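You operate a simulated robot arm through the tools that you are given. There is no shell and no other tool.

You run a simulated robot arm. Do the job below in one go: nothing can be reset, and whatever is moved stays where it is left.

JOB
Set the film wrap machine to 4 rpm, shut its mast door, pull out the red button, then press reset.
Fine: raise the carriage to its mark.

Only the result counts: the job must be done as asked and must still hold three seconds after the hand-in. Knocking over, shifting, dropping, spilling or breaking anything else fails it.

ROBOT AND FRAMES
A 7-joint arm with a two-finger parallel gripper, fixed in place. Base frame: the origin is at the foot of the arm, x ahead of it, y to its left, z up; the work surface is at about z = 257. Readings come in mm, degrees, newtons and seconds.
With the tool pointing down near the work surface it reaches from about 220 to 700 mm from the base axis. Its first joint turns from -143.0 to 143.0 degrees. Payload 3 kg.
The TCP is the grasp point between the finger pads, 30 mm short of the fingertips. In the tool frame z runs along the fingers and y along their closing line. Largest opening 94 mm; finger width 28, thickness 10; the body of the gripper, 50 by 96 mm, starts 55 mm behind the TCP.
Orientation is told as [roll, pitch, yaw] about the base's x, y, z axes, in that order, counted from this pose: with the fingers straight down and closing along the base's y, the tool's x points along the base's -x, its y along +y and its z along -z.

CONTROLS
- The arm moves only by the tool arm_command. Its argument "steps" is text: rows parted by semicolons, each of 7 numbers parted by spaces: the opening in per cent of the stroke, from 0 (shut) to 100 (fully open), then the shift along the base's x, y, z in units of 50 mm (1.0 is 50 mm), then the turn, a rotation vector about the base's x, y, z in units of 8 degrees (1.0 is 8 degrees). In form: gripper x y z ax ay az; .... A call has 1 to 20 rows; each row shifts and turns the commanded pose from where the row before left it. A call with a number of a shift or a turn outside -1 to 1 is refused whole. Rows are played at 5 a second. More than 50 mm and 8.6 degrees between two rows, or a gripper value outside its range, and nothing of the call is played. A pose out of reach is approached as far as the arm can. The call stops where the force on the tool passes 50 N (or 10 N more than at its start, if that is more) or the arm is blocked; 0.2 s more then pass. The fingers move at their own pace (about 72 mm/s each) and stop on an object; they squeeze with about 34 N. The grip force told is the motor's: it shows also when the fingers shut on nothing. Time passes only in rows, and 0.2 s behind the last, so rows that do not move let the fingers close. The reply holds the time, the measured pose of the TCP, the force on the tool along the base axes, the opening and the grip force, in the units named above and with some noise, with the torque about the TCP (base axes, N m) and any sound that the robot's microphone picked up.
- Cameras (640 x 400 px; columns grow to the right, rows downward): "scene" is fixed at [217.6, 494.3, 1599.8]; the picture's right is [-0.56, -0.83, 0.00], its down [-0.52, 0.35, -0.78] and it looks along [0.65, -0.44, -0.62] (base axes); focal length 338 px, centre (320, 200). "wrist" rides on the gripper at [76, 14, -102] in the tool frame; the picture's right is [-0.18, 0.98, 0.00], its down [-0.75, -0.14, -0.64] and it looks along [-0.63, -0.12, 0.77] (tool axes); focal length 243 px, centre (320, 200). There is no depth. A picture from a camera that has moved, and an enlarged one, comes with that camera's place and axes in the base frame and with its lens. The place of the scene camera against the robot may be out by one fixed shift of up to 18 mm in any direction.
- grab_frame(camera): a new picture of that camera. The clock stands still meanwhile.
- zoom(camera, box): a new picture of the part [left, top, right, bottom] of that camera's present view, enlarged. The clock stands still meanwhile.
- sign_off(): hands the job in; it is judged then, once.

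Nothing tells you positions but the pictures and the camera data. Unless the task says otherwise, let go and move clear before handing in.

The tools are called after ">>>" as name(argument=value, ...) on one line, values as JSON. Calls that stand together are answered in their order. arm_command: Moves the arm, as the interface text tells. Its arguments: {"type":"object","properties":{"steps":{"type":"string"}},"required":["steps"]} The other tools are called the same way: grab_frame (camera) takes a picture; zoom (camera, box) takes an enlarged picture of a part of a camera's view; sign_off () hands the job in.

At the start:

```text
clock: 0.0
tool_pos: [444.9, -63.3, 1341.1]
orientation: [0.0, 0.0, 0.0]
contact_force: [0.0, -0.2, -0.1]
torque: [-0.03, 0.02, 0.02]
grip_width: 94.2
finger_force: 0.2
```

scene: 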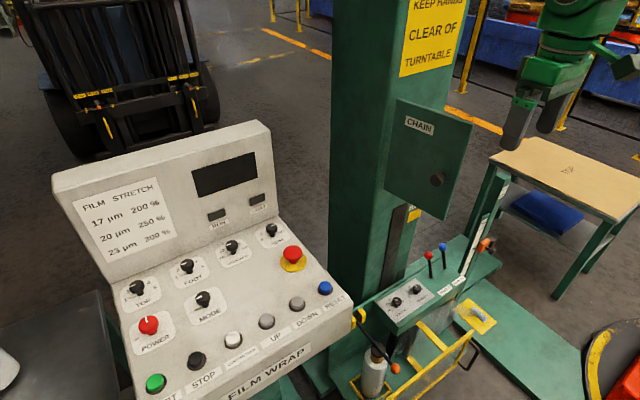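
wrist: 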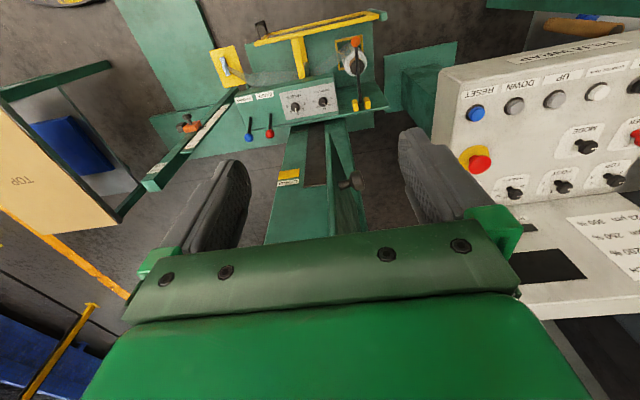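

I see a film-wrap machine's control panel with knobs and buttons, a mast with an open door marked CHAIN, and a carriage area. I'll zoom in on the parts first.

>>> zoom(camera="scene", box=[50, 120, 210, 220])

>>> zoom(camera="scene", box=[200, 170, 360, 270])

>>> zoom(camera="scene", box=[110, 260, 350, 400])

>>> zoom(camera="scene", box=[340, 220, 540, 345])

>>> zoom(camera="scene", box=[360, 80, 520, 180])

>>> zoom(camera="wrist", box=[130, 10, 400, 180])

>>> zoom(camera="wrist", box=[440, 30, 640, 220])

```text
4.00 times, centred on (130, 170) of scene
camera zoom: at [217.6, 494.3, 1599.8], right [-0.56, -0.83, 0.0], down [-0.52, 0.35, -0.78], along [0.65, -0.44, -0.62], focal length 1353 px, centre (1080, 320)
```

zoom: 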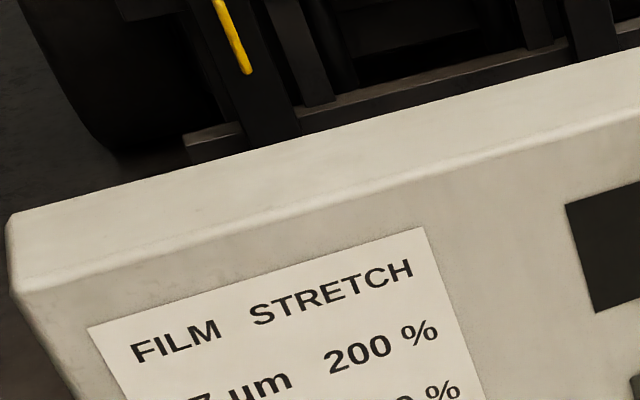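

```text
4.00 times, centred on (280, 220) of scene
camera zoom: at [217.6, 494.3, 1599.8], right [-0.56, -0.83, 0.0], down [-0.52, 0.35, -0.78], along [0.65, -0.44, -0.62], focal length 1353 px, centre (480, 120)
```

zoom: 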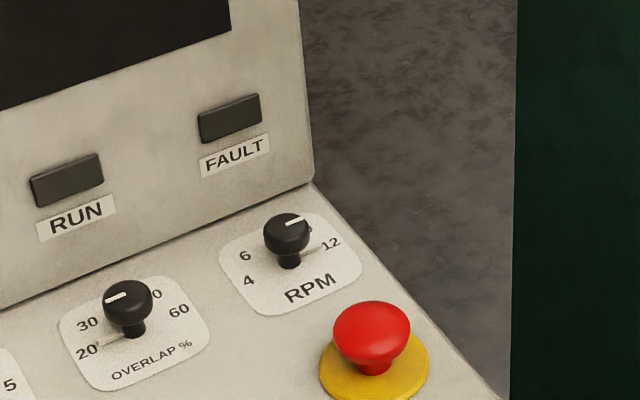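

```text
2.67 times, centred on (230, 330) of scene
camera zoom: at [217.6, 494.3, 1599.8], right [-0.56, -0.83, 0.0], down [-0.52, 0.35, -0.78], along [0.65, -0.44, -0.62], focal length 902 px, centre (560, -147)
```

zoom: 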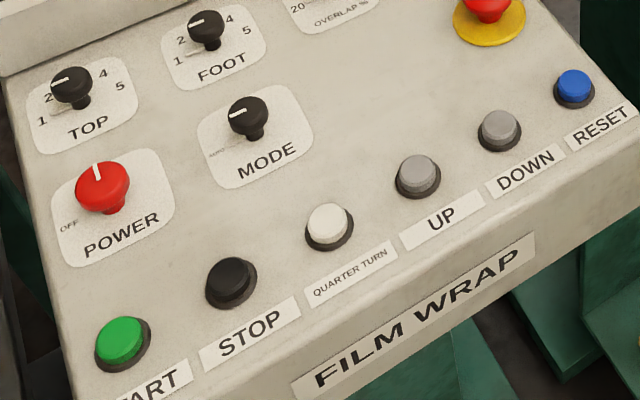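

```text
3.20 times, centred on (440, 282) of scene
camera zoom: at [217.6, 494.3, 1599.8], right [-0.56, -0.83, 0.0], down [-0.52, 0.35, -0.78], along [0.65, -0.44, -0.62], focal length 1083 px, centre (-64, -64)
```

zoom: 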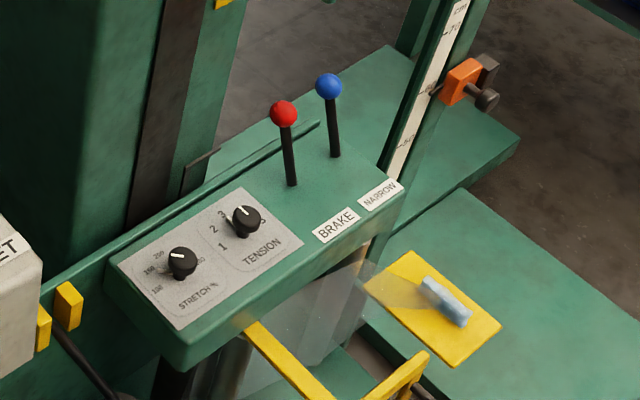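

```text
4.00 times, centred on (440, 130) of scene
camera zoom: at [217.6, 494.3, 1599.8], right [-0.56, -0.83, 0.0], down [-0.52, 0.35, -0.78], along [0.65, -0.44, -0.62], focal length 1353 px, centre (-160, 480)
```

zoom: 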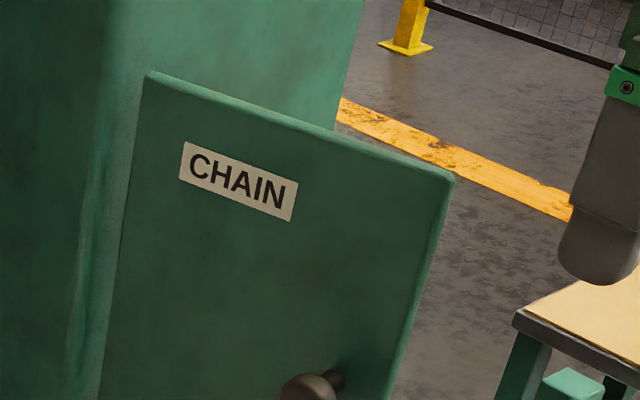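

```text
2.35 times, centred on (265, 95) of wrist
camera zoom: at [368.3, -50.5, 1444.9], right [0.18, 0.98, 0.0], down [0.75, -0.14, 0.64], along [0.63, -0.12, -0.77], focal length 571 px, centre (449, 447)
```

zoom: 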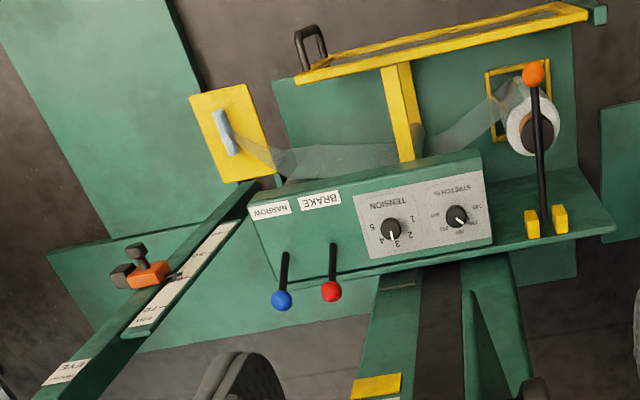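

```text
2.11 times, centred on (540, 125) of wrist
camera zoom: at [368.3, -50.5, 1444.9], right [0.18, 0.98, 0.0], down [0.75, -0.14, 0.64], along [0.63, -0.12, -0.77], focal length 511 px, centre (-143, 358)
```

zoom: 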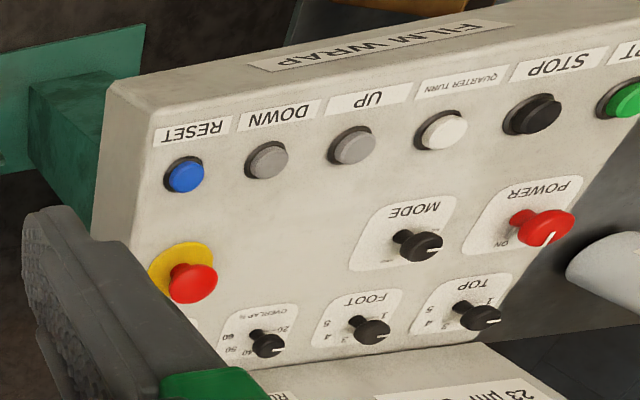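

The button row runs along y at x≈600, z≈957, and the red button is near (705, 242, 990). The open door hangs ahead of the gripper, with its hinge near (700, -27) and its free edge near (535, -60). I'll move left above the panel for a better view.

>>> arm_command(steps="100 0 1 0 0 0 0; 100 0 1 0 0 0 0; 100 0 1 0 0 0 0; 100 0 1 0 0 0 0; 100 0 1 0 0 0 0; 100 0 1 0 0 0 0")

>>> grab_frame(camera="wrist")

>>> grab_frame(camera="scene")

```text
clock: 1.4
tool_pos: [447.6, 237.1, 1345.6]
orientation: [0.1, 0.1, 0.1]
contact_force: [0.6, -0.5, 0.3]
torque: [0.02, -0.02, -0.03]
grip_width: 93.9
finger_force: 0.0
```

```text
taken
camera wrist: at [369.5, 250.8, 1449.3], right [0.18, 0.98, 0.0], down [0.75, -0.14, 0.64], along [0.63, -0.12, -0.77], focal length 243 px, centre (320, 200)
```

wrist: 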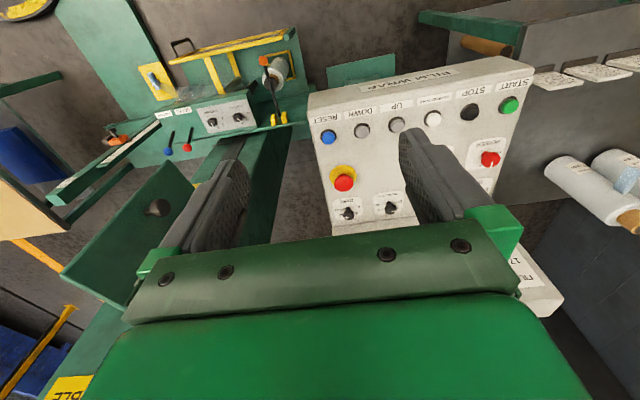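

```text
taken
```

scene: 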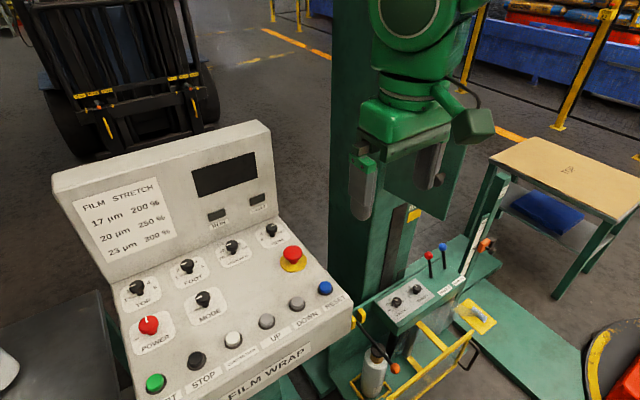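

From here the wrist camera sees both the panel and the door. I'll zoom in on the panel knobs and the door.

>>> zoom(camera="wrist", box=[300, 110, 460, 240])

>>> zoom(camera="wrist", box=[310, 160, 410, 230])

>>> zoom(camera="wrist", box=[50, 20, 310, 200])

>>> zoom(camera="wrist", box=[40, 140, 260, 300])

>>> zoom(camera="wrist", box=[460, 120, 560, 200])

>>> zoom(camera="scene", box=[240, 210, 310, 280])

>>> zoom(camera="scene", box=[110, 270, 240, 360])

```text
3.08 times, centred on (380, 175) of wrist
camera zoom: at [369.5, 250.8, 1449.3], right [0.18, 0.98, 0.0], down [0.75, -0.14, 0.64], along [0.63, -0.12, -0.77], focal length 746 px, centre (135, 277)
```

zoom: 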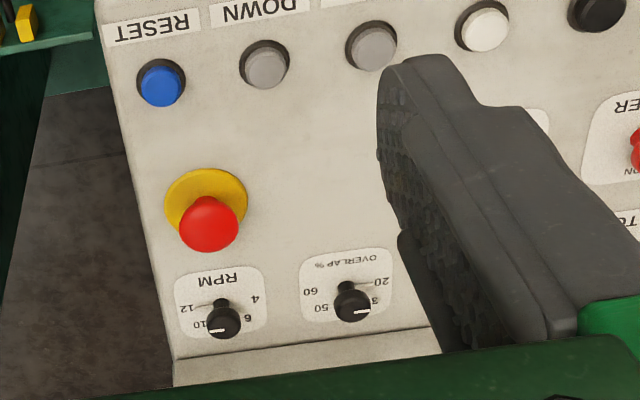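

```text
5.71 times, centred on (360, 195) of wrist
camera zoom: at [369.5, 250.8, 1449.3], right [0.18, 0.98, 0.0], down [0.75, -0.14, 0.64], along [0.63, -0.12, -0.77], focal length 1386 px, centre (91, 229)
```

zoom: 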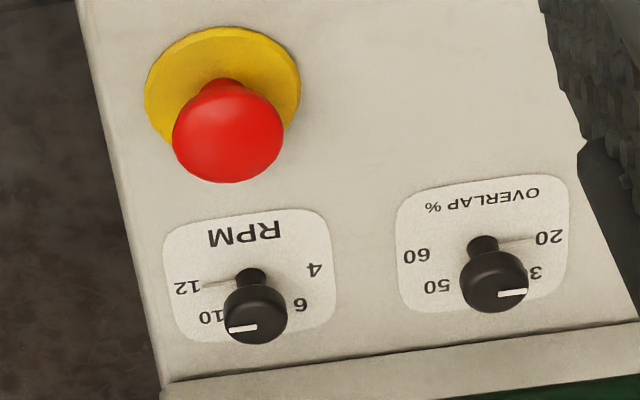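

```text
2.22 times, centred on (180, 110) of wrist
camera zoom: at [369.5, 250.8, 1449.3], right [0.18, 0.98, 0.0], down [0.75, -0.14, 0.64], along [0.63, -0.12, -0.77], focal length 539 px, centre (631, 400)
```

zoom: 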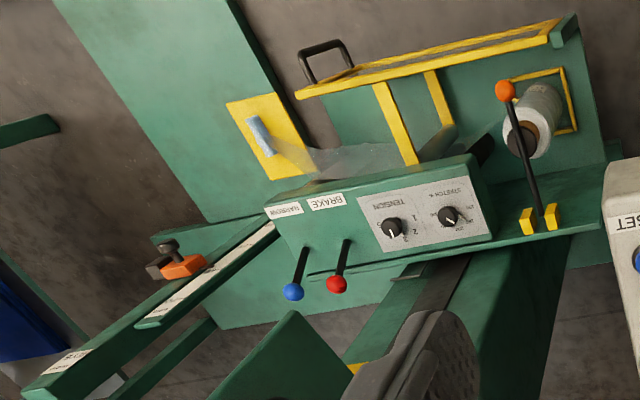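

```text
2.50 times, centred on (150, 220) of wrist
camera zoom: at [369.5, 250.8, 1449.3], right [0.18, 0.98, 0.0], down [0.75, -0.14, 0.64], along [0.63, -0.12, -0.77], focal length 606 px, centre (745, 150)
```

zoom: 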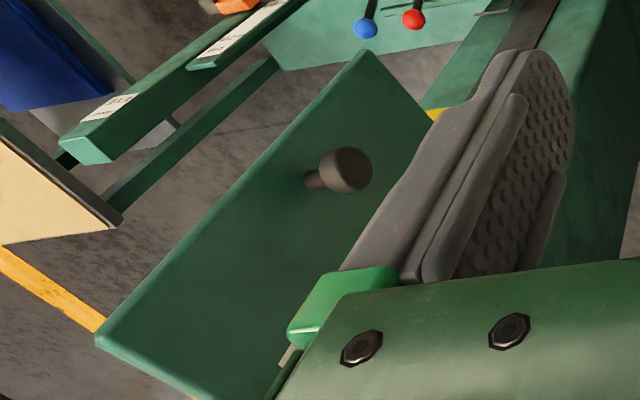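

```text
5.00 times, centred on (510, 160) of wrist
camera zoom: at [369.5, 250.8, 1449.3], right [0.18, 0.98, 0.0], down [0.75, -0.14, 0.64], along [0.63, -0.12, -0.77], focal length 1213 px, centre (-630, 400)
```

zoom: 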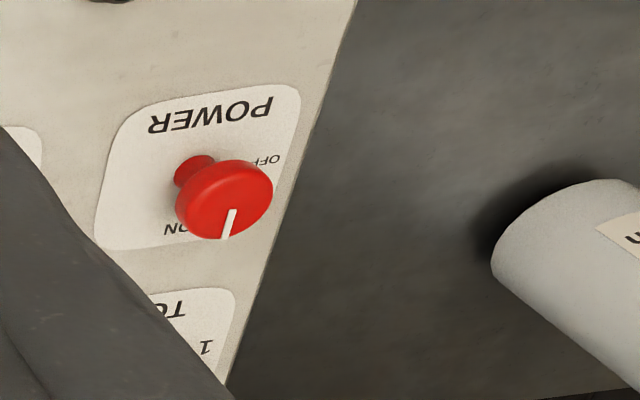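

```text
5.71 times, centred on (275, 245) of scene
camera zoom: at [217.6, 494.3, 1599.8], right [-0.56, -0.83, 0.0], down [-0.52, 0.35, -0.78], along [0.65, -0.44, -0.62], focal length 1933 px, centre (577, -57)
```

zoom: 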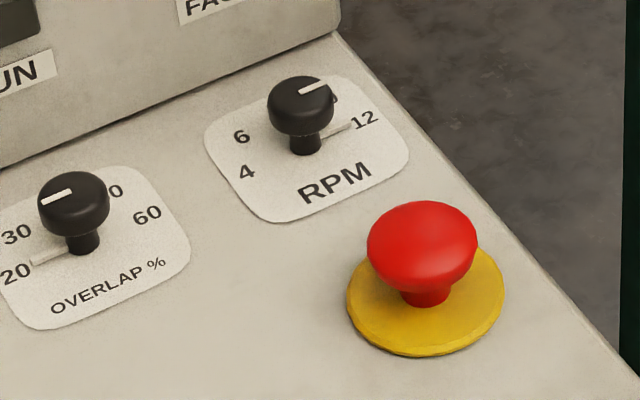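

```text
4.44 times, centred on (175, 315) of scene
camera zoom: at [217.6, 494.3, 1599.8], right [-0.56, -0.83, 0.0], down [-0.52, 0.35, -0.78], along [0.65, -0.44, -0.62], focal length 1504 px, centre (964, -311)
```

zoom: 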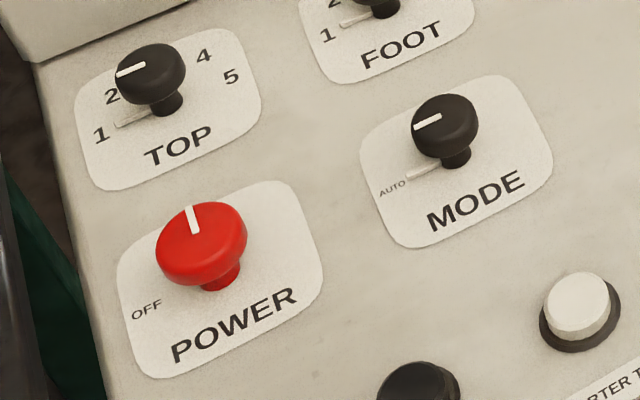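

The panel top looks almost level at z≈940, and the RPM knob is near (815, 245) pointing at 12, so it needs about half a turn counterclockwise to reach 4. I'll move forward to look closer and test the reach.

>>> arm_command(steps="100 1 0 0 0 0 0; 100 1 0 -0.5 0 0 0; 100 1 0 -0.5 0 0 0; 100 1 0 -0.5 0 0 0")

>>> grab_frame(camera="wrist")

>>> grab_frame(camera="scene")

```text
refused: row 2 steps farther than a row can; nothing moved
```

```text
taken
camera wrist: at [369.5, 250.8, 1449.3], right [0.18, 0.98, 0.0], down [0.75, -0.14, 0.64], along [0.63, -0.12, -0.77], focal length 243 px, centre (320, 200)
```

wrist: 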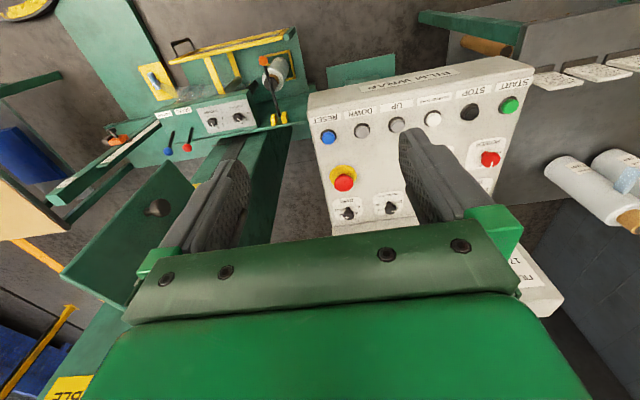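

```text
taken
```

scene: 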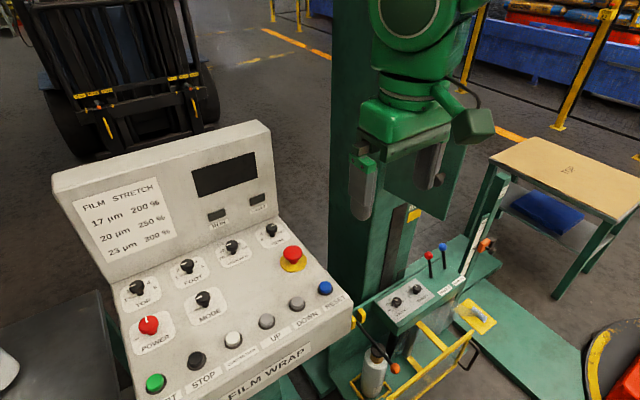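

The combined step was over the 50 mm limit and nothing moved. I'll send smaller rows, forward and down over the panel.

>>> arm_command(steps="100 0.8 0 0 0 0 0; 100 0.8 0 -0.4 0 0 0; 100 0.8 0 -0.4 0 0 0; 100 0.8 0 -0.4 0 0 0")

>>> grab_frame(camera="wrist")

>>> grab_frame(camera="scene")

```text
clock: 2.4
tool_pos: [606.9, 234.1, 1282.3]
orientation: [0.0, 0.1, 0.0]
contact_force: [-0.6, -0.5, 0.4]
torque: [-0.03, 0.01, 0.01]
grip_width: 93.8
finger_force: 0.1
```

```text
taken
camera wrist: at [530.6, 247.9, 1385.1], right [0.18, 0.98, 0.0], down [0.75, -0.14, 0.64], along [0.63, -0.12, -0.77], focal length 243 px, centre (320, 200)
```

wrist: 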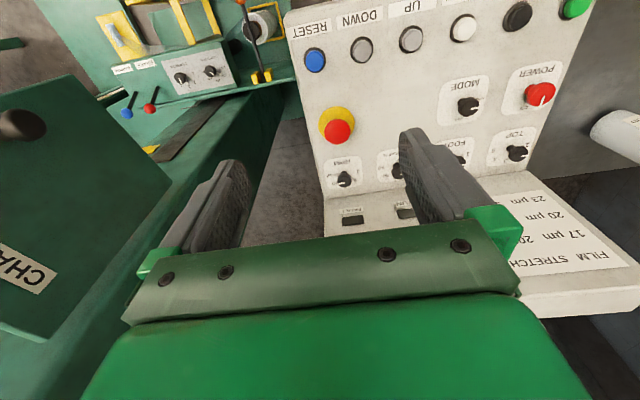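

```text
taken
```

scene: 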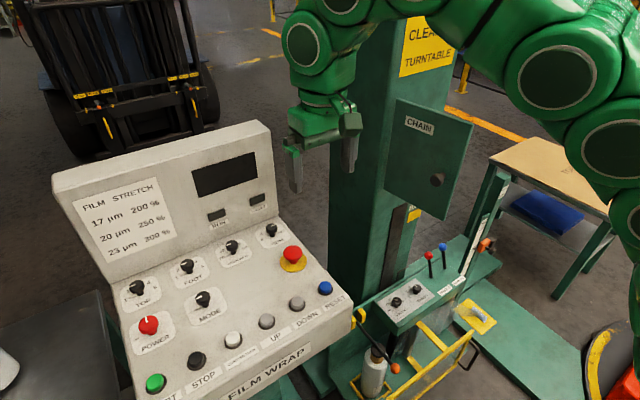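

>>> zoom(camera="wrist", box=[300, 90, 420, 240])

>>> zoom(camera="wrist", box=[430, 60, 570, 180])

>>> zoom(camera="wrist", box=[80, 0, 300, 170])

```text
2.67 times, centred on (360, 165) of wrist
camera zoom: at [530.6, 247.9, 1385.1], right [0.18, 0.98, 0.0], down [0.75, -0.14, 0.64], along [0.63, -0.12, -0.77], focal length 647 px, centre (213, 293)
```

zoom: 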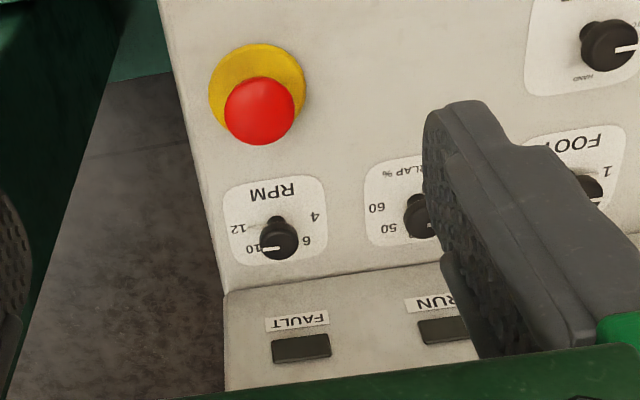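

```text
3.33 times, centred on (500, 120) of wrist
camera zoom: at [530.6, 247.9, 1385.1], right [0.18, 0.98, 0.0], down [0.75, -0.14, 0.64], along [0.63, -0.12, -0.77], focal length 809 px, centre (-280, 467)
```

zoom: 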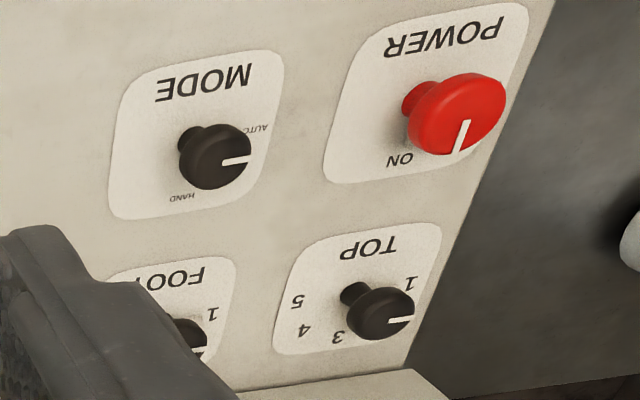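

```text
2.35 times, centred on (190, 85) of wrist
camera zoom: at [530.6, 247.9, 1385.1], right [0.18, 0.98, 0.0], down [0.75, -0.14, 0.64], along [0.63, -0.12, -0.77], focal length 571 px, centre (626, 471)
```

zoom: 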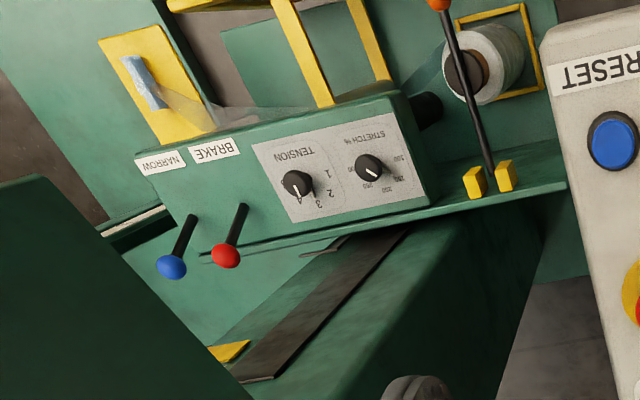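

The RPM knob cap is at about (821, 246, 976) and the red button at about (714, 245, 978), with the panel surface sloping gently around z≈950–960. I'll move above the RPM knob.

>>> arm_command(steps="100 0.9 0.05 0 0 0 0; 100 0.9 0.05 0 0 0 0; 100 0.9 0.05 0 0 0 0; 100 0.9 0.05 0 0 0 0; 100 0.68 0.04 0 0 0 0; 100 0 0 -0.9 0 0 0; 100 0 0 -0.9 0 0 0")

>>> grab_frame(camera="wrist")

>>> grab_frame(camera="scene")

```text
clock: 4.0
tool_pos: [681.7, 242.6, 1155.4]
orientation: [0.0, 0.1, 0.0]
contact_force: [0.6, -0.9, 0.0]
torque: [0.02, 0.02, -0.01]
grip_width: 94.1
finger_force: 0.1
out of reach, approached as far as the arm can: row 1, 2, 3, 4, 5
```

```text
taken
camera wrist: at [604.7, 255.8, 1257.7], right [0.18, 0.98, 0.0], down [0.75, -0.14, 0.64], along [0.63, -0.12, -0.77], focal length 243 px, centre (320, 200)
```

wrist: 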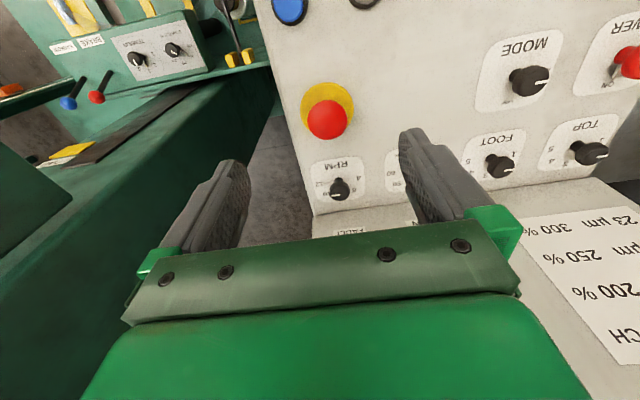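

```text
taken
```

scene: 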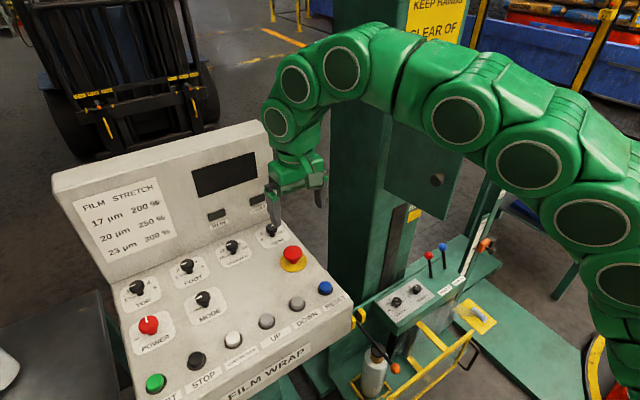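

The arm stops short of the knob at this height with the tool vertical. I'll go lower and try forward again to see how far it reaches.

>>> arm_command(steps="100 0 0 -0.9 0 0 0; 100 0 0 -0.9 0 0 0; 100 0.8 0 0 0 0 0; 100 0.8 0 0 0 0 0")

>>> grab_frame(camera="wrist")

```text
clock: 5.0
tool_pos: [762.4, 241.2, 1066.0]
orientation: [0.1, 0.0, 0.1]
contact_force: [-0.1, -0.6, 0.6]
torque: [0.0, -0.01, -0.01]
grip_width: 93.9
finger_force: 0.0
```

```text
taken
camera wrist: at [685.0, 255.2, 1169.5], right [0.18, 0.98, 0.0], down [0.75, -0.14, 0.64], along [0.63, -0.12, -0.77], focal length 243 px, centre (320, 200)
```

wrist: 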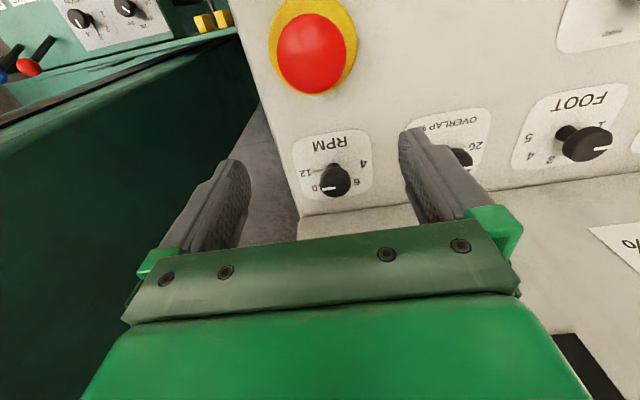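

Forward reach improves lower down, and the knob position still works out to (821, 245, 976). I'll continue forward and down.

>>> arm_command(steps="100 0.6 0.04 -0.4 0 0 0; 100 0.57 0.04 -0.3 0 0 0; 100 0 0 0 0 0 0")

>>> grab_frame(camera="wrist")

>>> grab_frame(camera="scene")

```text
clock: 5.8
tool_pos: [818.8, 246.6, 1031.2]
orientation: [0.0, 0.1, -0.1]
contact_force: [0.8, -0.4, -0.6]
torque: [-0.03, 0.05, -0.01]
grip_width: 94.1
finger_force: 0.1
```

```text
taken
camera wrist: at [742.6, 259.6, 1134.3], right [0.18, 0.98, 0.0], down [0.75, -0.14, 0.64], along [0.63, -0.12, -0.77], focal length 243 px, centre (320, 200)
```

wrist: 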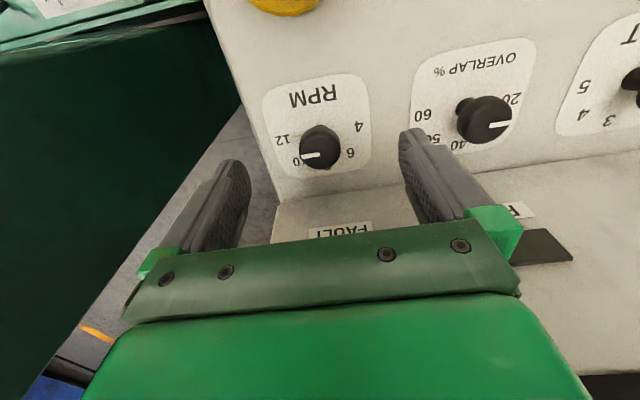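

```text
taken
```

scene: 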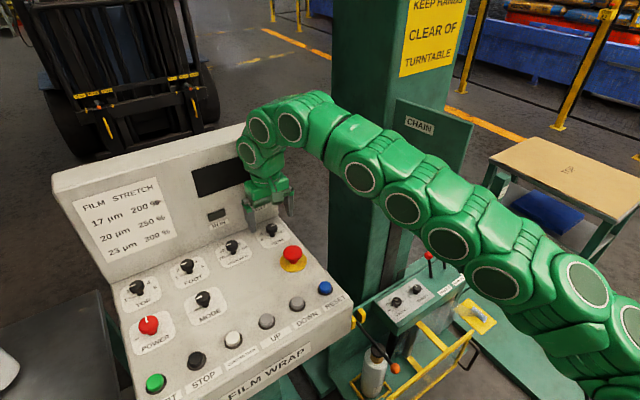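

The gripper is now over the RPM knob at (819, 247, 1031). I'll half-close the fingers and turn the wrist 90° clockwise, so I can later turn the knob counterclockwise.

>>> arm_command(steps="60 0 -0.03 0 0 0 0; 60 0.05 0 0 0 0 0; 60 0 0 0 0 0 -1; 60 0 0 0 0 0 -1; 60 0 0 0 0 0 -1; 60 0 0 0 0 0 -1; 60 0 0 0 0 0 -1; 60 0 0 0 0 0 -1; 60 0 0 0 0 0 -1; 60 0 0 0 0 0 -1; 60 0 0 0 0 0 -1; 60 0 0 0 0 0 -1; 60 0 0 0 0 0 -1; 60 0 0 0 0 0 -0.25")

>>> grab_frame(camera="wrist")

>>> grab_frame(camera="scene")

```text
clock: 8.8
tool_pos: [823.4, 244.5, 1030.4]
orientation: [0.0, 0.0, -90.0]
contact_force: [-0.4, 0.2, 0.1]
torque: [-0.01, 0.03, 0.02]
grip_width: 56.5
finger_force: 0.0
```

```text
taken
camera wrist: at [837.0, 319.7, 1134.3], right [0.98, -0.19, 0.0], down [-0.14, -0.75, 0.64], along [-0.12, -0.63, -0.77], focal length 243 px, centre (320, 200)
```

wrist: 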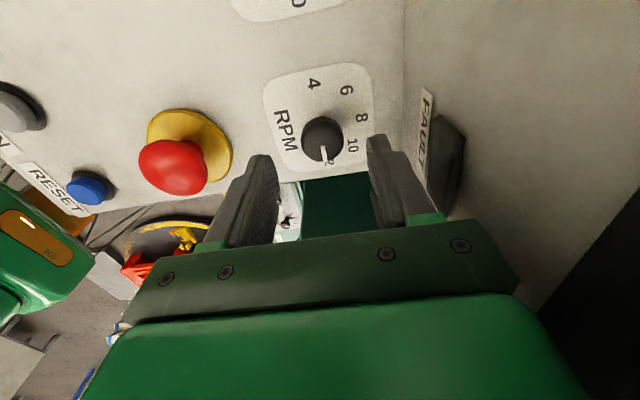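

```text
taken
```

scene: 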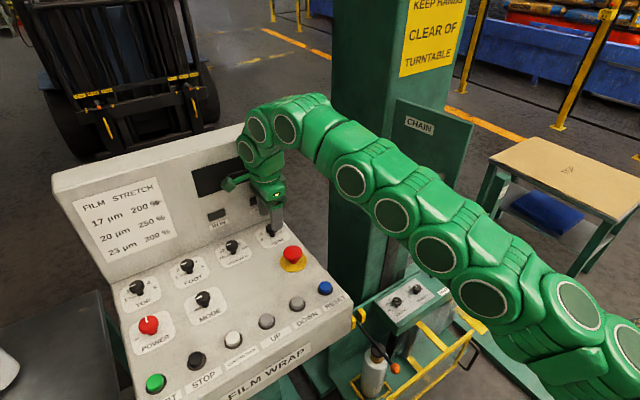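

>>> zoom(camera="wrist", box=[240, 50, 500, 250])

```text
2.00 times, centred on (370, 150) of wrist
camera zoom: at [837.0, 319.7, 1134.3], right [0.98, -0.19, 0.0], down [-0.14, -0.75, 0.64], along [-0.12, -0.63, -0.77], focal length 485 px, centre (220, 300)
```

zoom: 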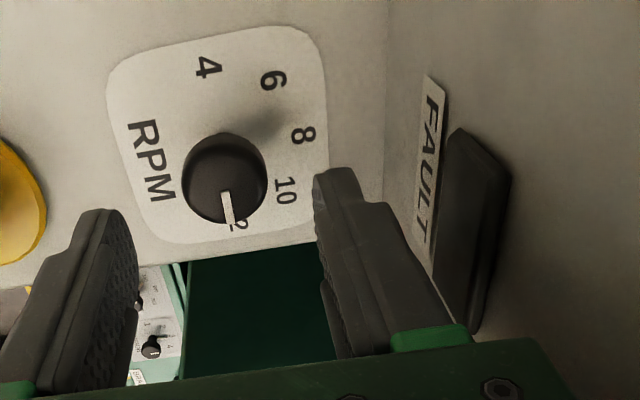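

The knob points at 12, and 4 lies half a turn away counterclockwise. The cap is at (824.5, 245, 977) and the panel about 27 mm below it. I'll lower, close on it and check.

>>> arm_command(steps="60 0.02 0.01 -0.38 0 0 0; 60 0 0 -0.38 0 0 0; 60 0 0 0 0 0 0; 0 0 0 0 0 0 0; 0 0 0 0 0 0 0; 0 0 0 0 0 0 0")

>>> zoom(camera="wrist", box=[240, 50, 500, 250])

```text
clock: 10.2
tool_pos: [824.8, 244.3, 992.8]
orientation: [0.0, 0.1, -90.0]
contact_force: [9.9, 0.7, -2.2]
torque: [0.07, -0.23, -0.01]
grip_width: 29.2
finger_force: 45.4
```

```text
2.00 times, centred on (370, 150) of wrist
camera zoom: at [838.5, 319.2, 1096.8], right [0.98, -0.18, 0.0], down [-0.14, -0.75, 0.64], along [-0.12, -0.63, -0.77], focal length 485 px, centre (220, 300)
```

zoom: 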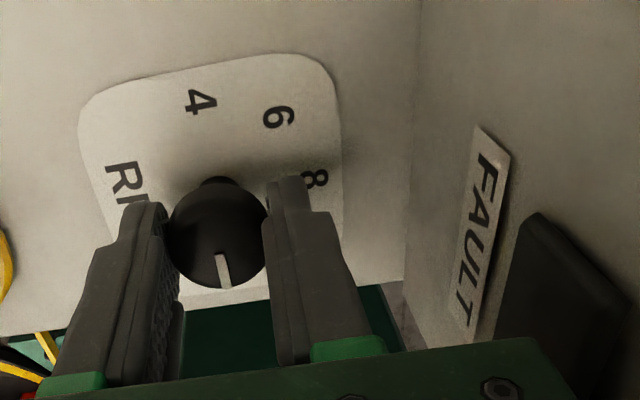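

The cap is gripped at 29 mm. I'll turn it counterclockwise 90° and check.

>>> arm_command(steps="0 0.02 0 0 0 0 0; 0 0 0 0 0 0 0.9; 0 0 0 0 0 0 0.9; 0 0 0 0 0 0 0.9; 0 0 0 0 0 0 0.9; 0 0 0 0 0 0 0.9; 0 0 0 0 0 0 0.9; 0 0 0 0 0 0 0.9; 0 0 0 0 0 0 0.9; 0 0 0 0 0 0 0.9; 0 0 0 0 0 0 0.9; 0 0 0 0 0 0 0.9; 0 0 0 0 0 0 0.9; 0 0 0 0 0 0 0.45; 0 0 0 0 0 0 0")

>>> zoom(camera="wrist", box=[240, 50, 500, 250])

>>> zoom(camera="scene", box=[230, 160, 330, 280])

```text
clock: 13.4
tool_pos: [824.6, 245.0, 992.7]
orientation: [0.1, 0.0, 0.0]
contact_force: [33.9, 6.1, 19.8]
torque: [0.23, -0.83, 0.01]
grip_width: 29.5
finger_force: 45.4
```

```text
2.00 times, centred on (370, 150) of wrist
camera zoom: at [748.5, 258.2, 1096.4], right [0.18, 0.98, 0.0], down [0.75, -0.14, 0.64], along [0.63, -0.12, -0.77], focal length 485 px, centre (220, 300)
```

zoom: 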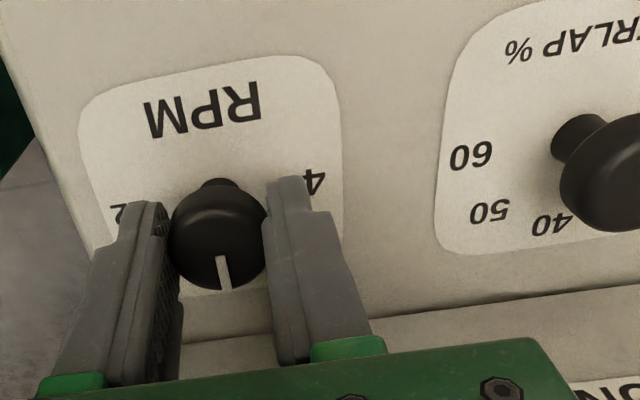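

```text
3.33 times, centred on (280, 220) of scene
camera zoom: at [217.6, 494.3, 1599.8], right [-0.56, -0.83, 0.0], down [-0.52, 0.35, -0.78], along [0.65, -0.44, -0.62], focal length 1128 px, centre (453, 133)
```

zoom: 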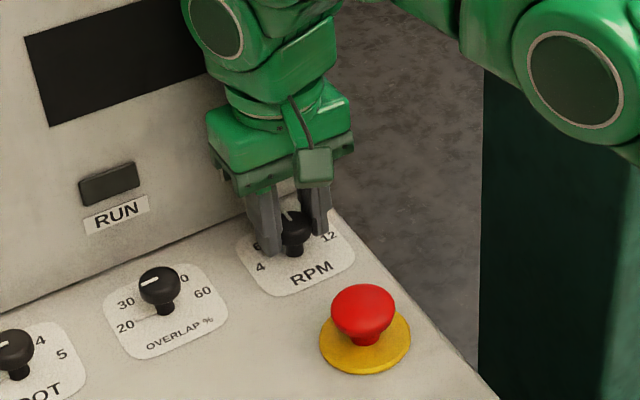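

The pointer has moved from 12 to 8. There is some side load, so I'll ease it before going on.

>>> arm_command(steps="0 0.04 0 0.02 0 0 0; 0 0 0 0 0 0 0")

```text
clock: 14.0
tool_pos: [824.6, 245.6, 993.0]
orientation: [-0.2, 0.4, 0.0]
contact_force: [-19.8, -1.9, 18.3]
torque: [-0.08, 0.81, 0.04]
grip_width: 29.5
finger_force: 45.2
```

>>> arm_command(steps="0 -0.013 0 0.01 0 0 0; 0 0 0 0 0 0 0.9; 0 0 0 0 0 0 0.9; 0 0 0 0 0 0 0.9; 0 0 0 0 0 0 0.9; 0 0 0 0 0 0 0.9; 0 0 0 0 0 0 0.9; 0 0 0 0 0 0 0.9; 0 0 0 0 0 0 0.9; 0 0 0 0 0 0 0.9; 0 0 0 0 0 0 0.9; 0 0 0 0 0 0 0.9; 0 0 0 0 0 0 0.9; 0 0 0 0 0 0 0.45; 0 0 0 0 0 0 0")

>>> grab_frame(camera="wrist")

>>> zoom(camera="wrist", box=[240, 50, 500, 250])

>>> zoom(camera="scene", box=[230, 160, 330, 280])

```text
clock: 17.2
tool_pos: [824.0, 244.9, 992.6]
orientation: [0.1, 0.0, 90.2]
contact_force: [-6.9, -1.5, 1.6]
torque: [0.0, 0.11, -0.02]
grip_width: 29.5
finger_force: 45.2
stopped in row 15: the force on the tool passed its limit at 50 N (the readings are from after the stop); the commanded pose is now the measured one
```

```text
taken
camera wrist: at [810.5, 168.7, 1096.6], right [-0.98, 0.18, 0.0], down [0.14, 0.75, 0.64], along [0.11, 0.63, -0.77], focal length 243 px, centre (320, 200)
```

wrist: 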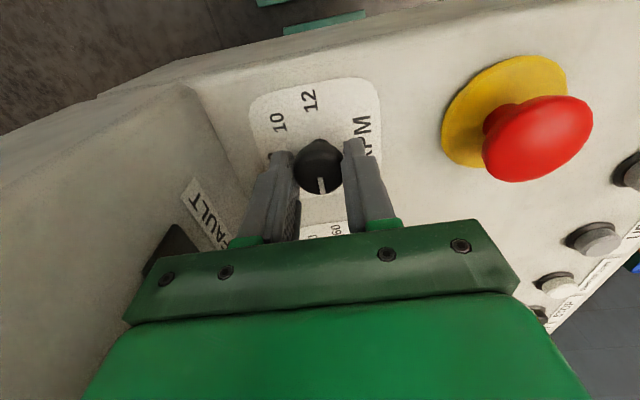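

```text
2.00 times, centred on (370, 150) of wrist
camera zoom: at [810.5, 168.7, 1096.6], right [-0.98, 0.18, 0.0], down [0.14, 0.75, 0.64], along [0.11, 0.63, -0.77], focal length 485 px, centre (220, 300)
```

zoom: 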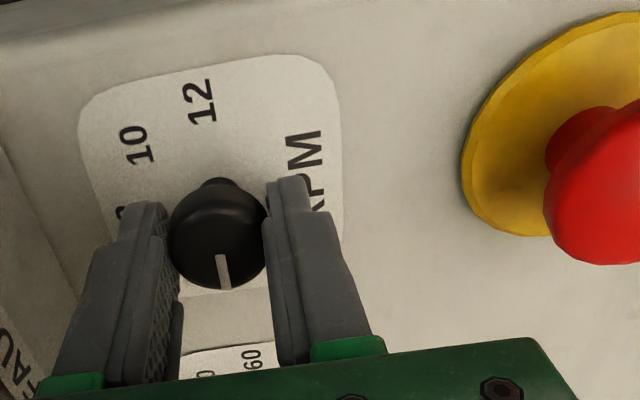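

```text
3.33 times, centred on (280, 220) of scene
camera zoom: at [217.6, 494.3, 1599.8], right [-0.56, -0.83, 0.0], down [-0.52, 0.35, -0.78], along [0.65, -0.44, -0.62], focal length 1128 px, centre (453, 133)
```

zoom: 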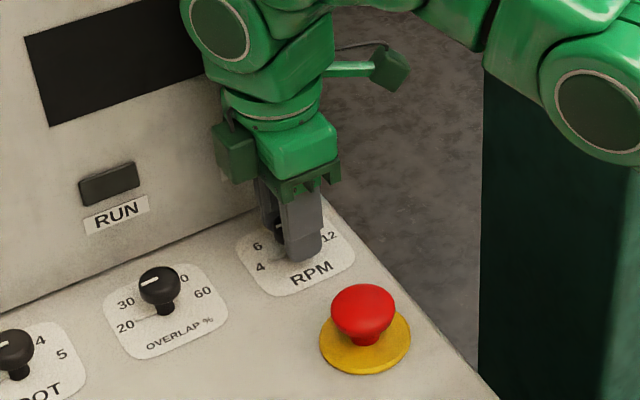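

The wrist has turned the full 180°. I'll release, rise straight up and check that the pointer is at 4.

>>> arm_command(steps="60 0 0 0 0 0 0; 60 0 0 0 0 0 0; 60 0 0 0.6 0 0 0; 60 0 0 0.6 0 0 0; 60 0 0 0 0 0 0")

>>> zoom(camera="wrist", box=[200, 50, 460, 250])

>>> zoom(camera="scene", box=[230, 160, 330, 280])

```text
clock: 18.4
tool_pos: [824.2, 242.9, 1052.3]
orientation: [0.1, 0.0, 90.3]
contact_force: [-0.2, -0.5, -0.3]
torque: [0.03, -0.01, 0.01]
grip_width: 56.4
finger_force: 0.1
```

```text
2.00 times, centred on (330, 150) of wrist
camera zoom: at [809.3, 166.7, 1156.6], right [-0.98, 0.18, 0.0], down [0.14, 0.75, 0.64], along [0.12, 0.63, -0.77], focal length 485 px, centre (300, 300)
```

zoom: 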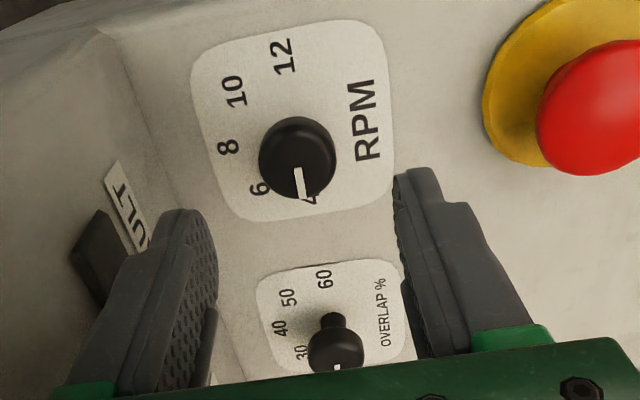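

```text
3.33 times, centred on (280, 220) of scene
camera zoom: at [217.6, 494.3, 1599.8], right [-0.56, -0.83, 0.0], down [-0.52, 0.35, -0.78], along [0.65, -0.44, -0.62], focal length 1128 px, centre (453, 133)
```

zoom: 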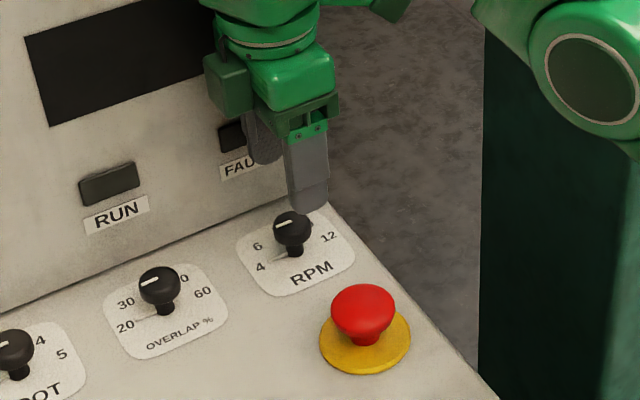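

The RPM knob now points to 4. Next is the mast door: its hinge is near (722, -47), its free edge near (551, -75), z 1047–1298, with a knob at (572, -38, 1168). I'll back off and straighten the wrist first.

>>> arm_command(steps="60 -0.9 0 0 0 0 0; 60 -0.9 0 0.2 0 0 0; 60 -0.9 0 0.4 0 0 -0.9; 60 -0.9 0 0.4 0 0 -0.9; 60 -0.9 0 0.4 0 0 -0.9; 60 -0.9 0 0.4 0 0 -0.9; 60 -0.5 0 0.8 0 0 -0.9; 60 0 -0.5 0.8 0 0 -0.9; 60 0 -0.5 0.6 0 0 -0.9; 0 0 -0.5 0 0 0 -0.9; 0 0 -0.5 0 0 0 -0.9; 0 0 0 0 0 0 -0.9; 0 0 0 0 0 0 -0.9; 0 0 0 0 0 0 -0.9; 0 0 0 0 0 0 -0.45")

>>> grab_frame(camera="wrist")

>>> grab_frame(camera="scene")

```text
clock: 21.6
tool_pos: [529.9, 145.6, 1253.2]
orientation: [0.2, 0.1, 0.1]
contact_force: [0.2, 0.5, 0.6]
torque: [0.0, -0.02, -0.01]
grip_width: 0.0
finger_force: 32.5
```

```text
taken
camera wrist: at [453.4, 158.3, 1356.2], right [0.18, 0.98, 0.0], down [0.75, -0.14, 0.64], along [0.63, -0.12, -0.77], focal length 243 px, centre (320, 200)
```

wrist: 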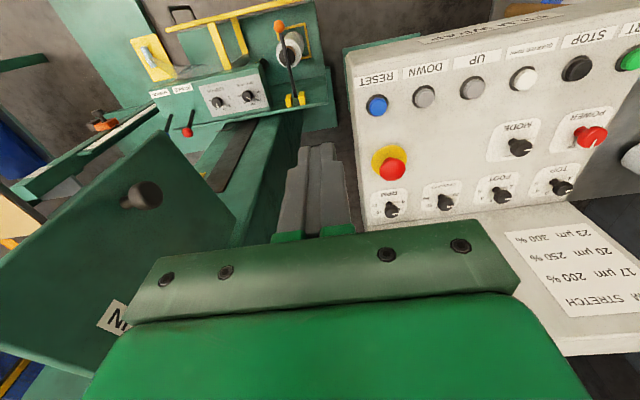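

```text
taken
```

scene: 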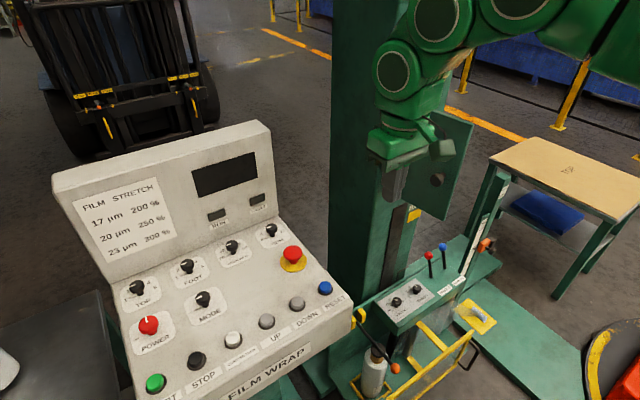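

The door stands open with the CHAIN face and knob toward the panel side. I'll tilt the closed fingers forward 45° and yaw them toward the door before pushing.

>>> arm_command(steps="0 0 0 0 0 -0.94 0; 0 0 0 0 0 -0.94 0; 0 0 0 0 0 -0.94 0; 0 0 0 0 0 -0.94 0; 0 0 0 0 0 -0.94 0; 0 0 0 0 0 -0.94 0; 0 0 0 0 0 0 -0.94; 0 0 0 0 0 0 -0.94; 0 0 0 0 0 0 -0.94; 0 0 0 0 0 0 -0.94; 0 0 0 0 0 0 -0.94; 0 0 0 0 0 0 -0.94; 0 0 0 0 0 0 0")

>>> grab_frame(camera="wrist")

>>> grab_frame(camera="scene")

```text
clock: 23.4
tool_pos: [525.7, 180.7, 1238.6]
orientation: [19.8, -32.0, -22.1]
contact_force: [0.4, 0.1, 0.2]
torque: [0.04, 0.01, -0.02]
grip_width: 0.0
finger_force: 32.8
stopped in row 9: the arm was blocked; the commanded pose is now the measured one
```

```text
taken
camera wrist: at [406.2, 204.9, 1284.6], right [0.33, 0.86, 0.38], down [0.19, -0.45, 0.87], along [0.93, -0.22, -0.31], focal length 243 px, centre (320, 200)
```

wrist: 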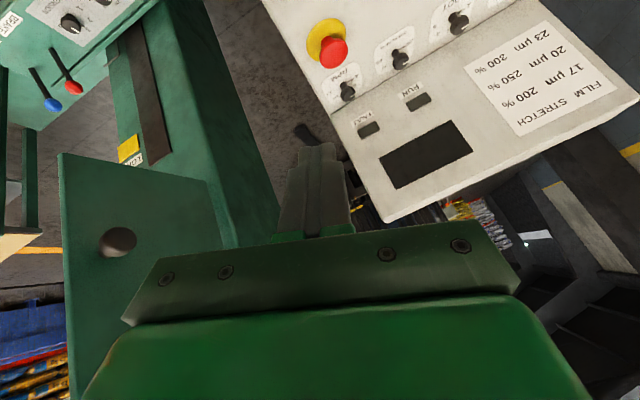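

```text
taken
```

scene: 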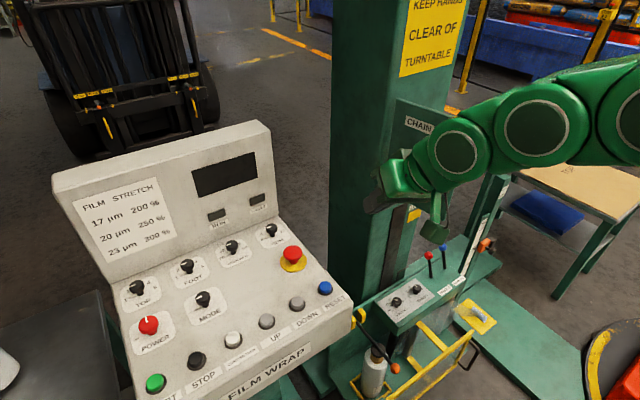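

The tilt-plus-yaw ran into a joint limit, and the door has not moved. I'll undo that rotation and use a forward tilt without yaw instead.

>>> arm_command(steps="0 0 0 0 0 0 0.92; 0 0 0 0 0 0 0.92; 0 0 0 0 0 0 0.92; 0 0 0 0 0 0.3 0; 0 0 0 0 -0.82 0 0; 0 0 0 0 -0.82 0 0; 0 0 0 0 -0.82 0 0; 0 0 0 0 0 0 0")

>>> grab_frame(camera="scene")

```text
clock: 25.2
tool_pos: [522.4, 184.5, 1240.3]
orientation: [0.9, -27.2, 9.8]
contact_force: [0.4, -0.2, -0.6]
torque: [0.0, 0.04, 0.01]
grip_width: 0.0
finger_force: 33.0
```

```text
taken
```

scene: 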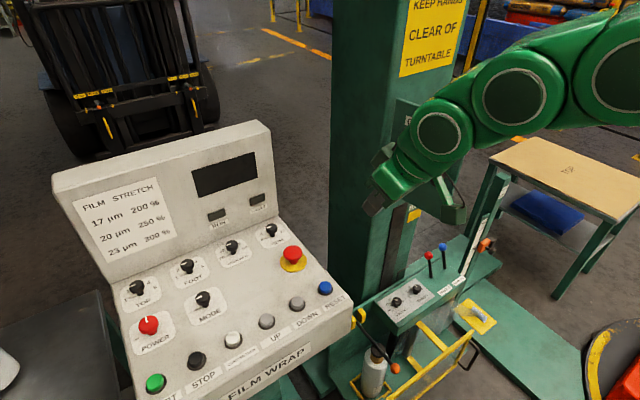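

>>> arm_command(steps="0 0 0 0.3 0 0 -0.6; 0 0 0 0.3 0 -0.35 -0.6; 0 0.5 0 0 0 0 0; 0 0.5 0 0 0 0 0; 0 0 0 0 0 0 0")

>>> grab_frame(camera="wrist")

```text
clock: 26.4
tool_pos: [570.1, 183.8, 1280.0]
orientation: [-3.0, -31.8, 1.9]
contact_force: [-1.1, 0.6, 0.6]
torque: [0.01, 0.0, -0.02]
grip_width: 0.0
finger_force: 33.4
```

```text
taken
camera wrist: at [450.7, 198.7, 1326.4], right [0.15, 0.99, 0.05], down [0.3, -0.1, 0.95], along [0.94, -0.13, -0.31], focal length 243 px, centre (320, 200)
```

wrist: 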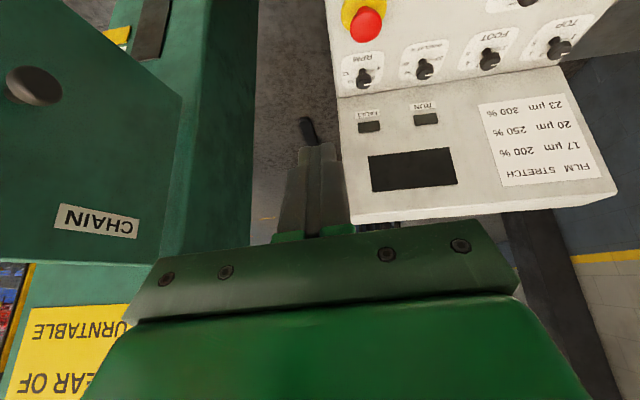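

The hinge line agrees with my estimate. I'll move sideways to just short of the door face near its free top corner.

>>> arm_command(steps="0 0 -0.9 0 0.15 0 -0.1; 0 0 -0.9 0 0.15 0 -0.1; 0 0 -0.9 0 0 0 0; 0 0.1 -0.9 0 0 0 0; 0 0 0 0 0 0 0")

>>> grab_frame(camera="wrist")

>>> grab_frame(camera="scene")

```text
clock: 27.6
tool_pos: [578.1, 0.0, 1273.2]
orientation: [0.2, -31.0, -1.5]
contact_force: [0.0, -0.7, 0.2]
torque: [0.0, -0.01, 0.0]
grip_width: 0.3
finger_force: 32.9
```

```text
taken
camera wrist: at [460.2, 17.0, 1322.4], right [0.18, 0.98, 0.1], down [0.31, -0.15, 0.94], along [0.93, -0.14, -0.33], focal length 243 px, centre (320, 200)
```

wrist: 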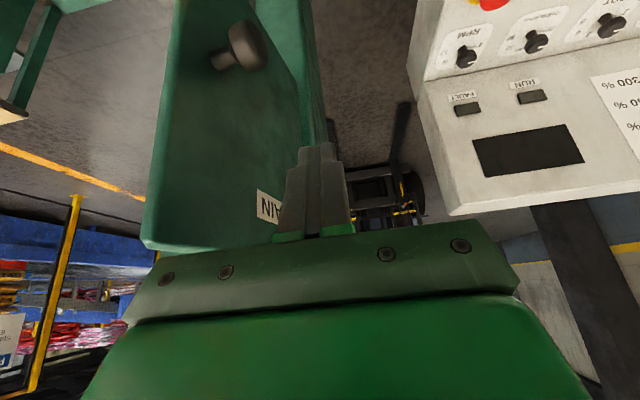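

```text
taken
```

scene: 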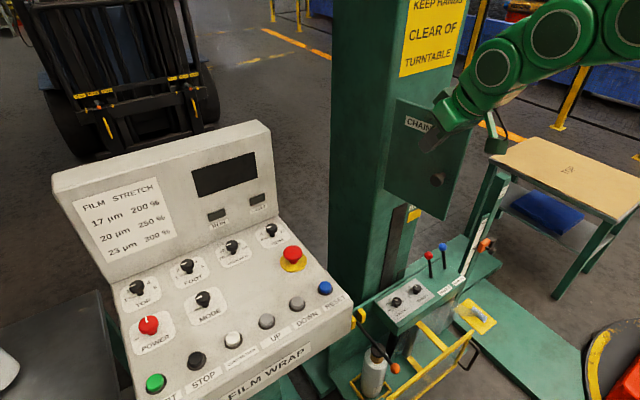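

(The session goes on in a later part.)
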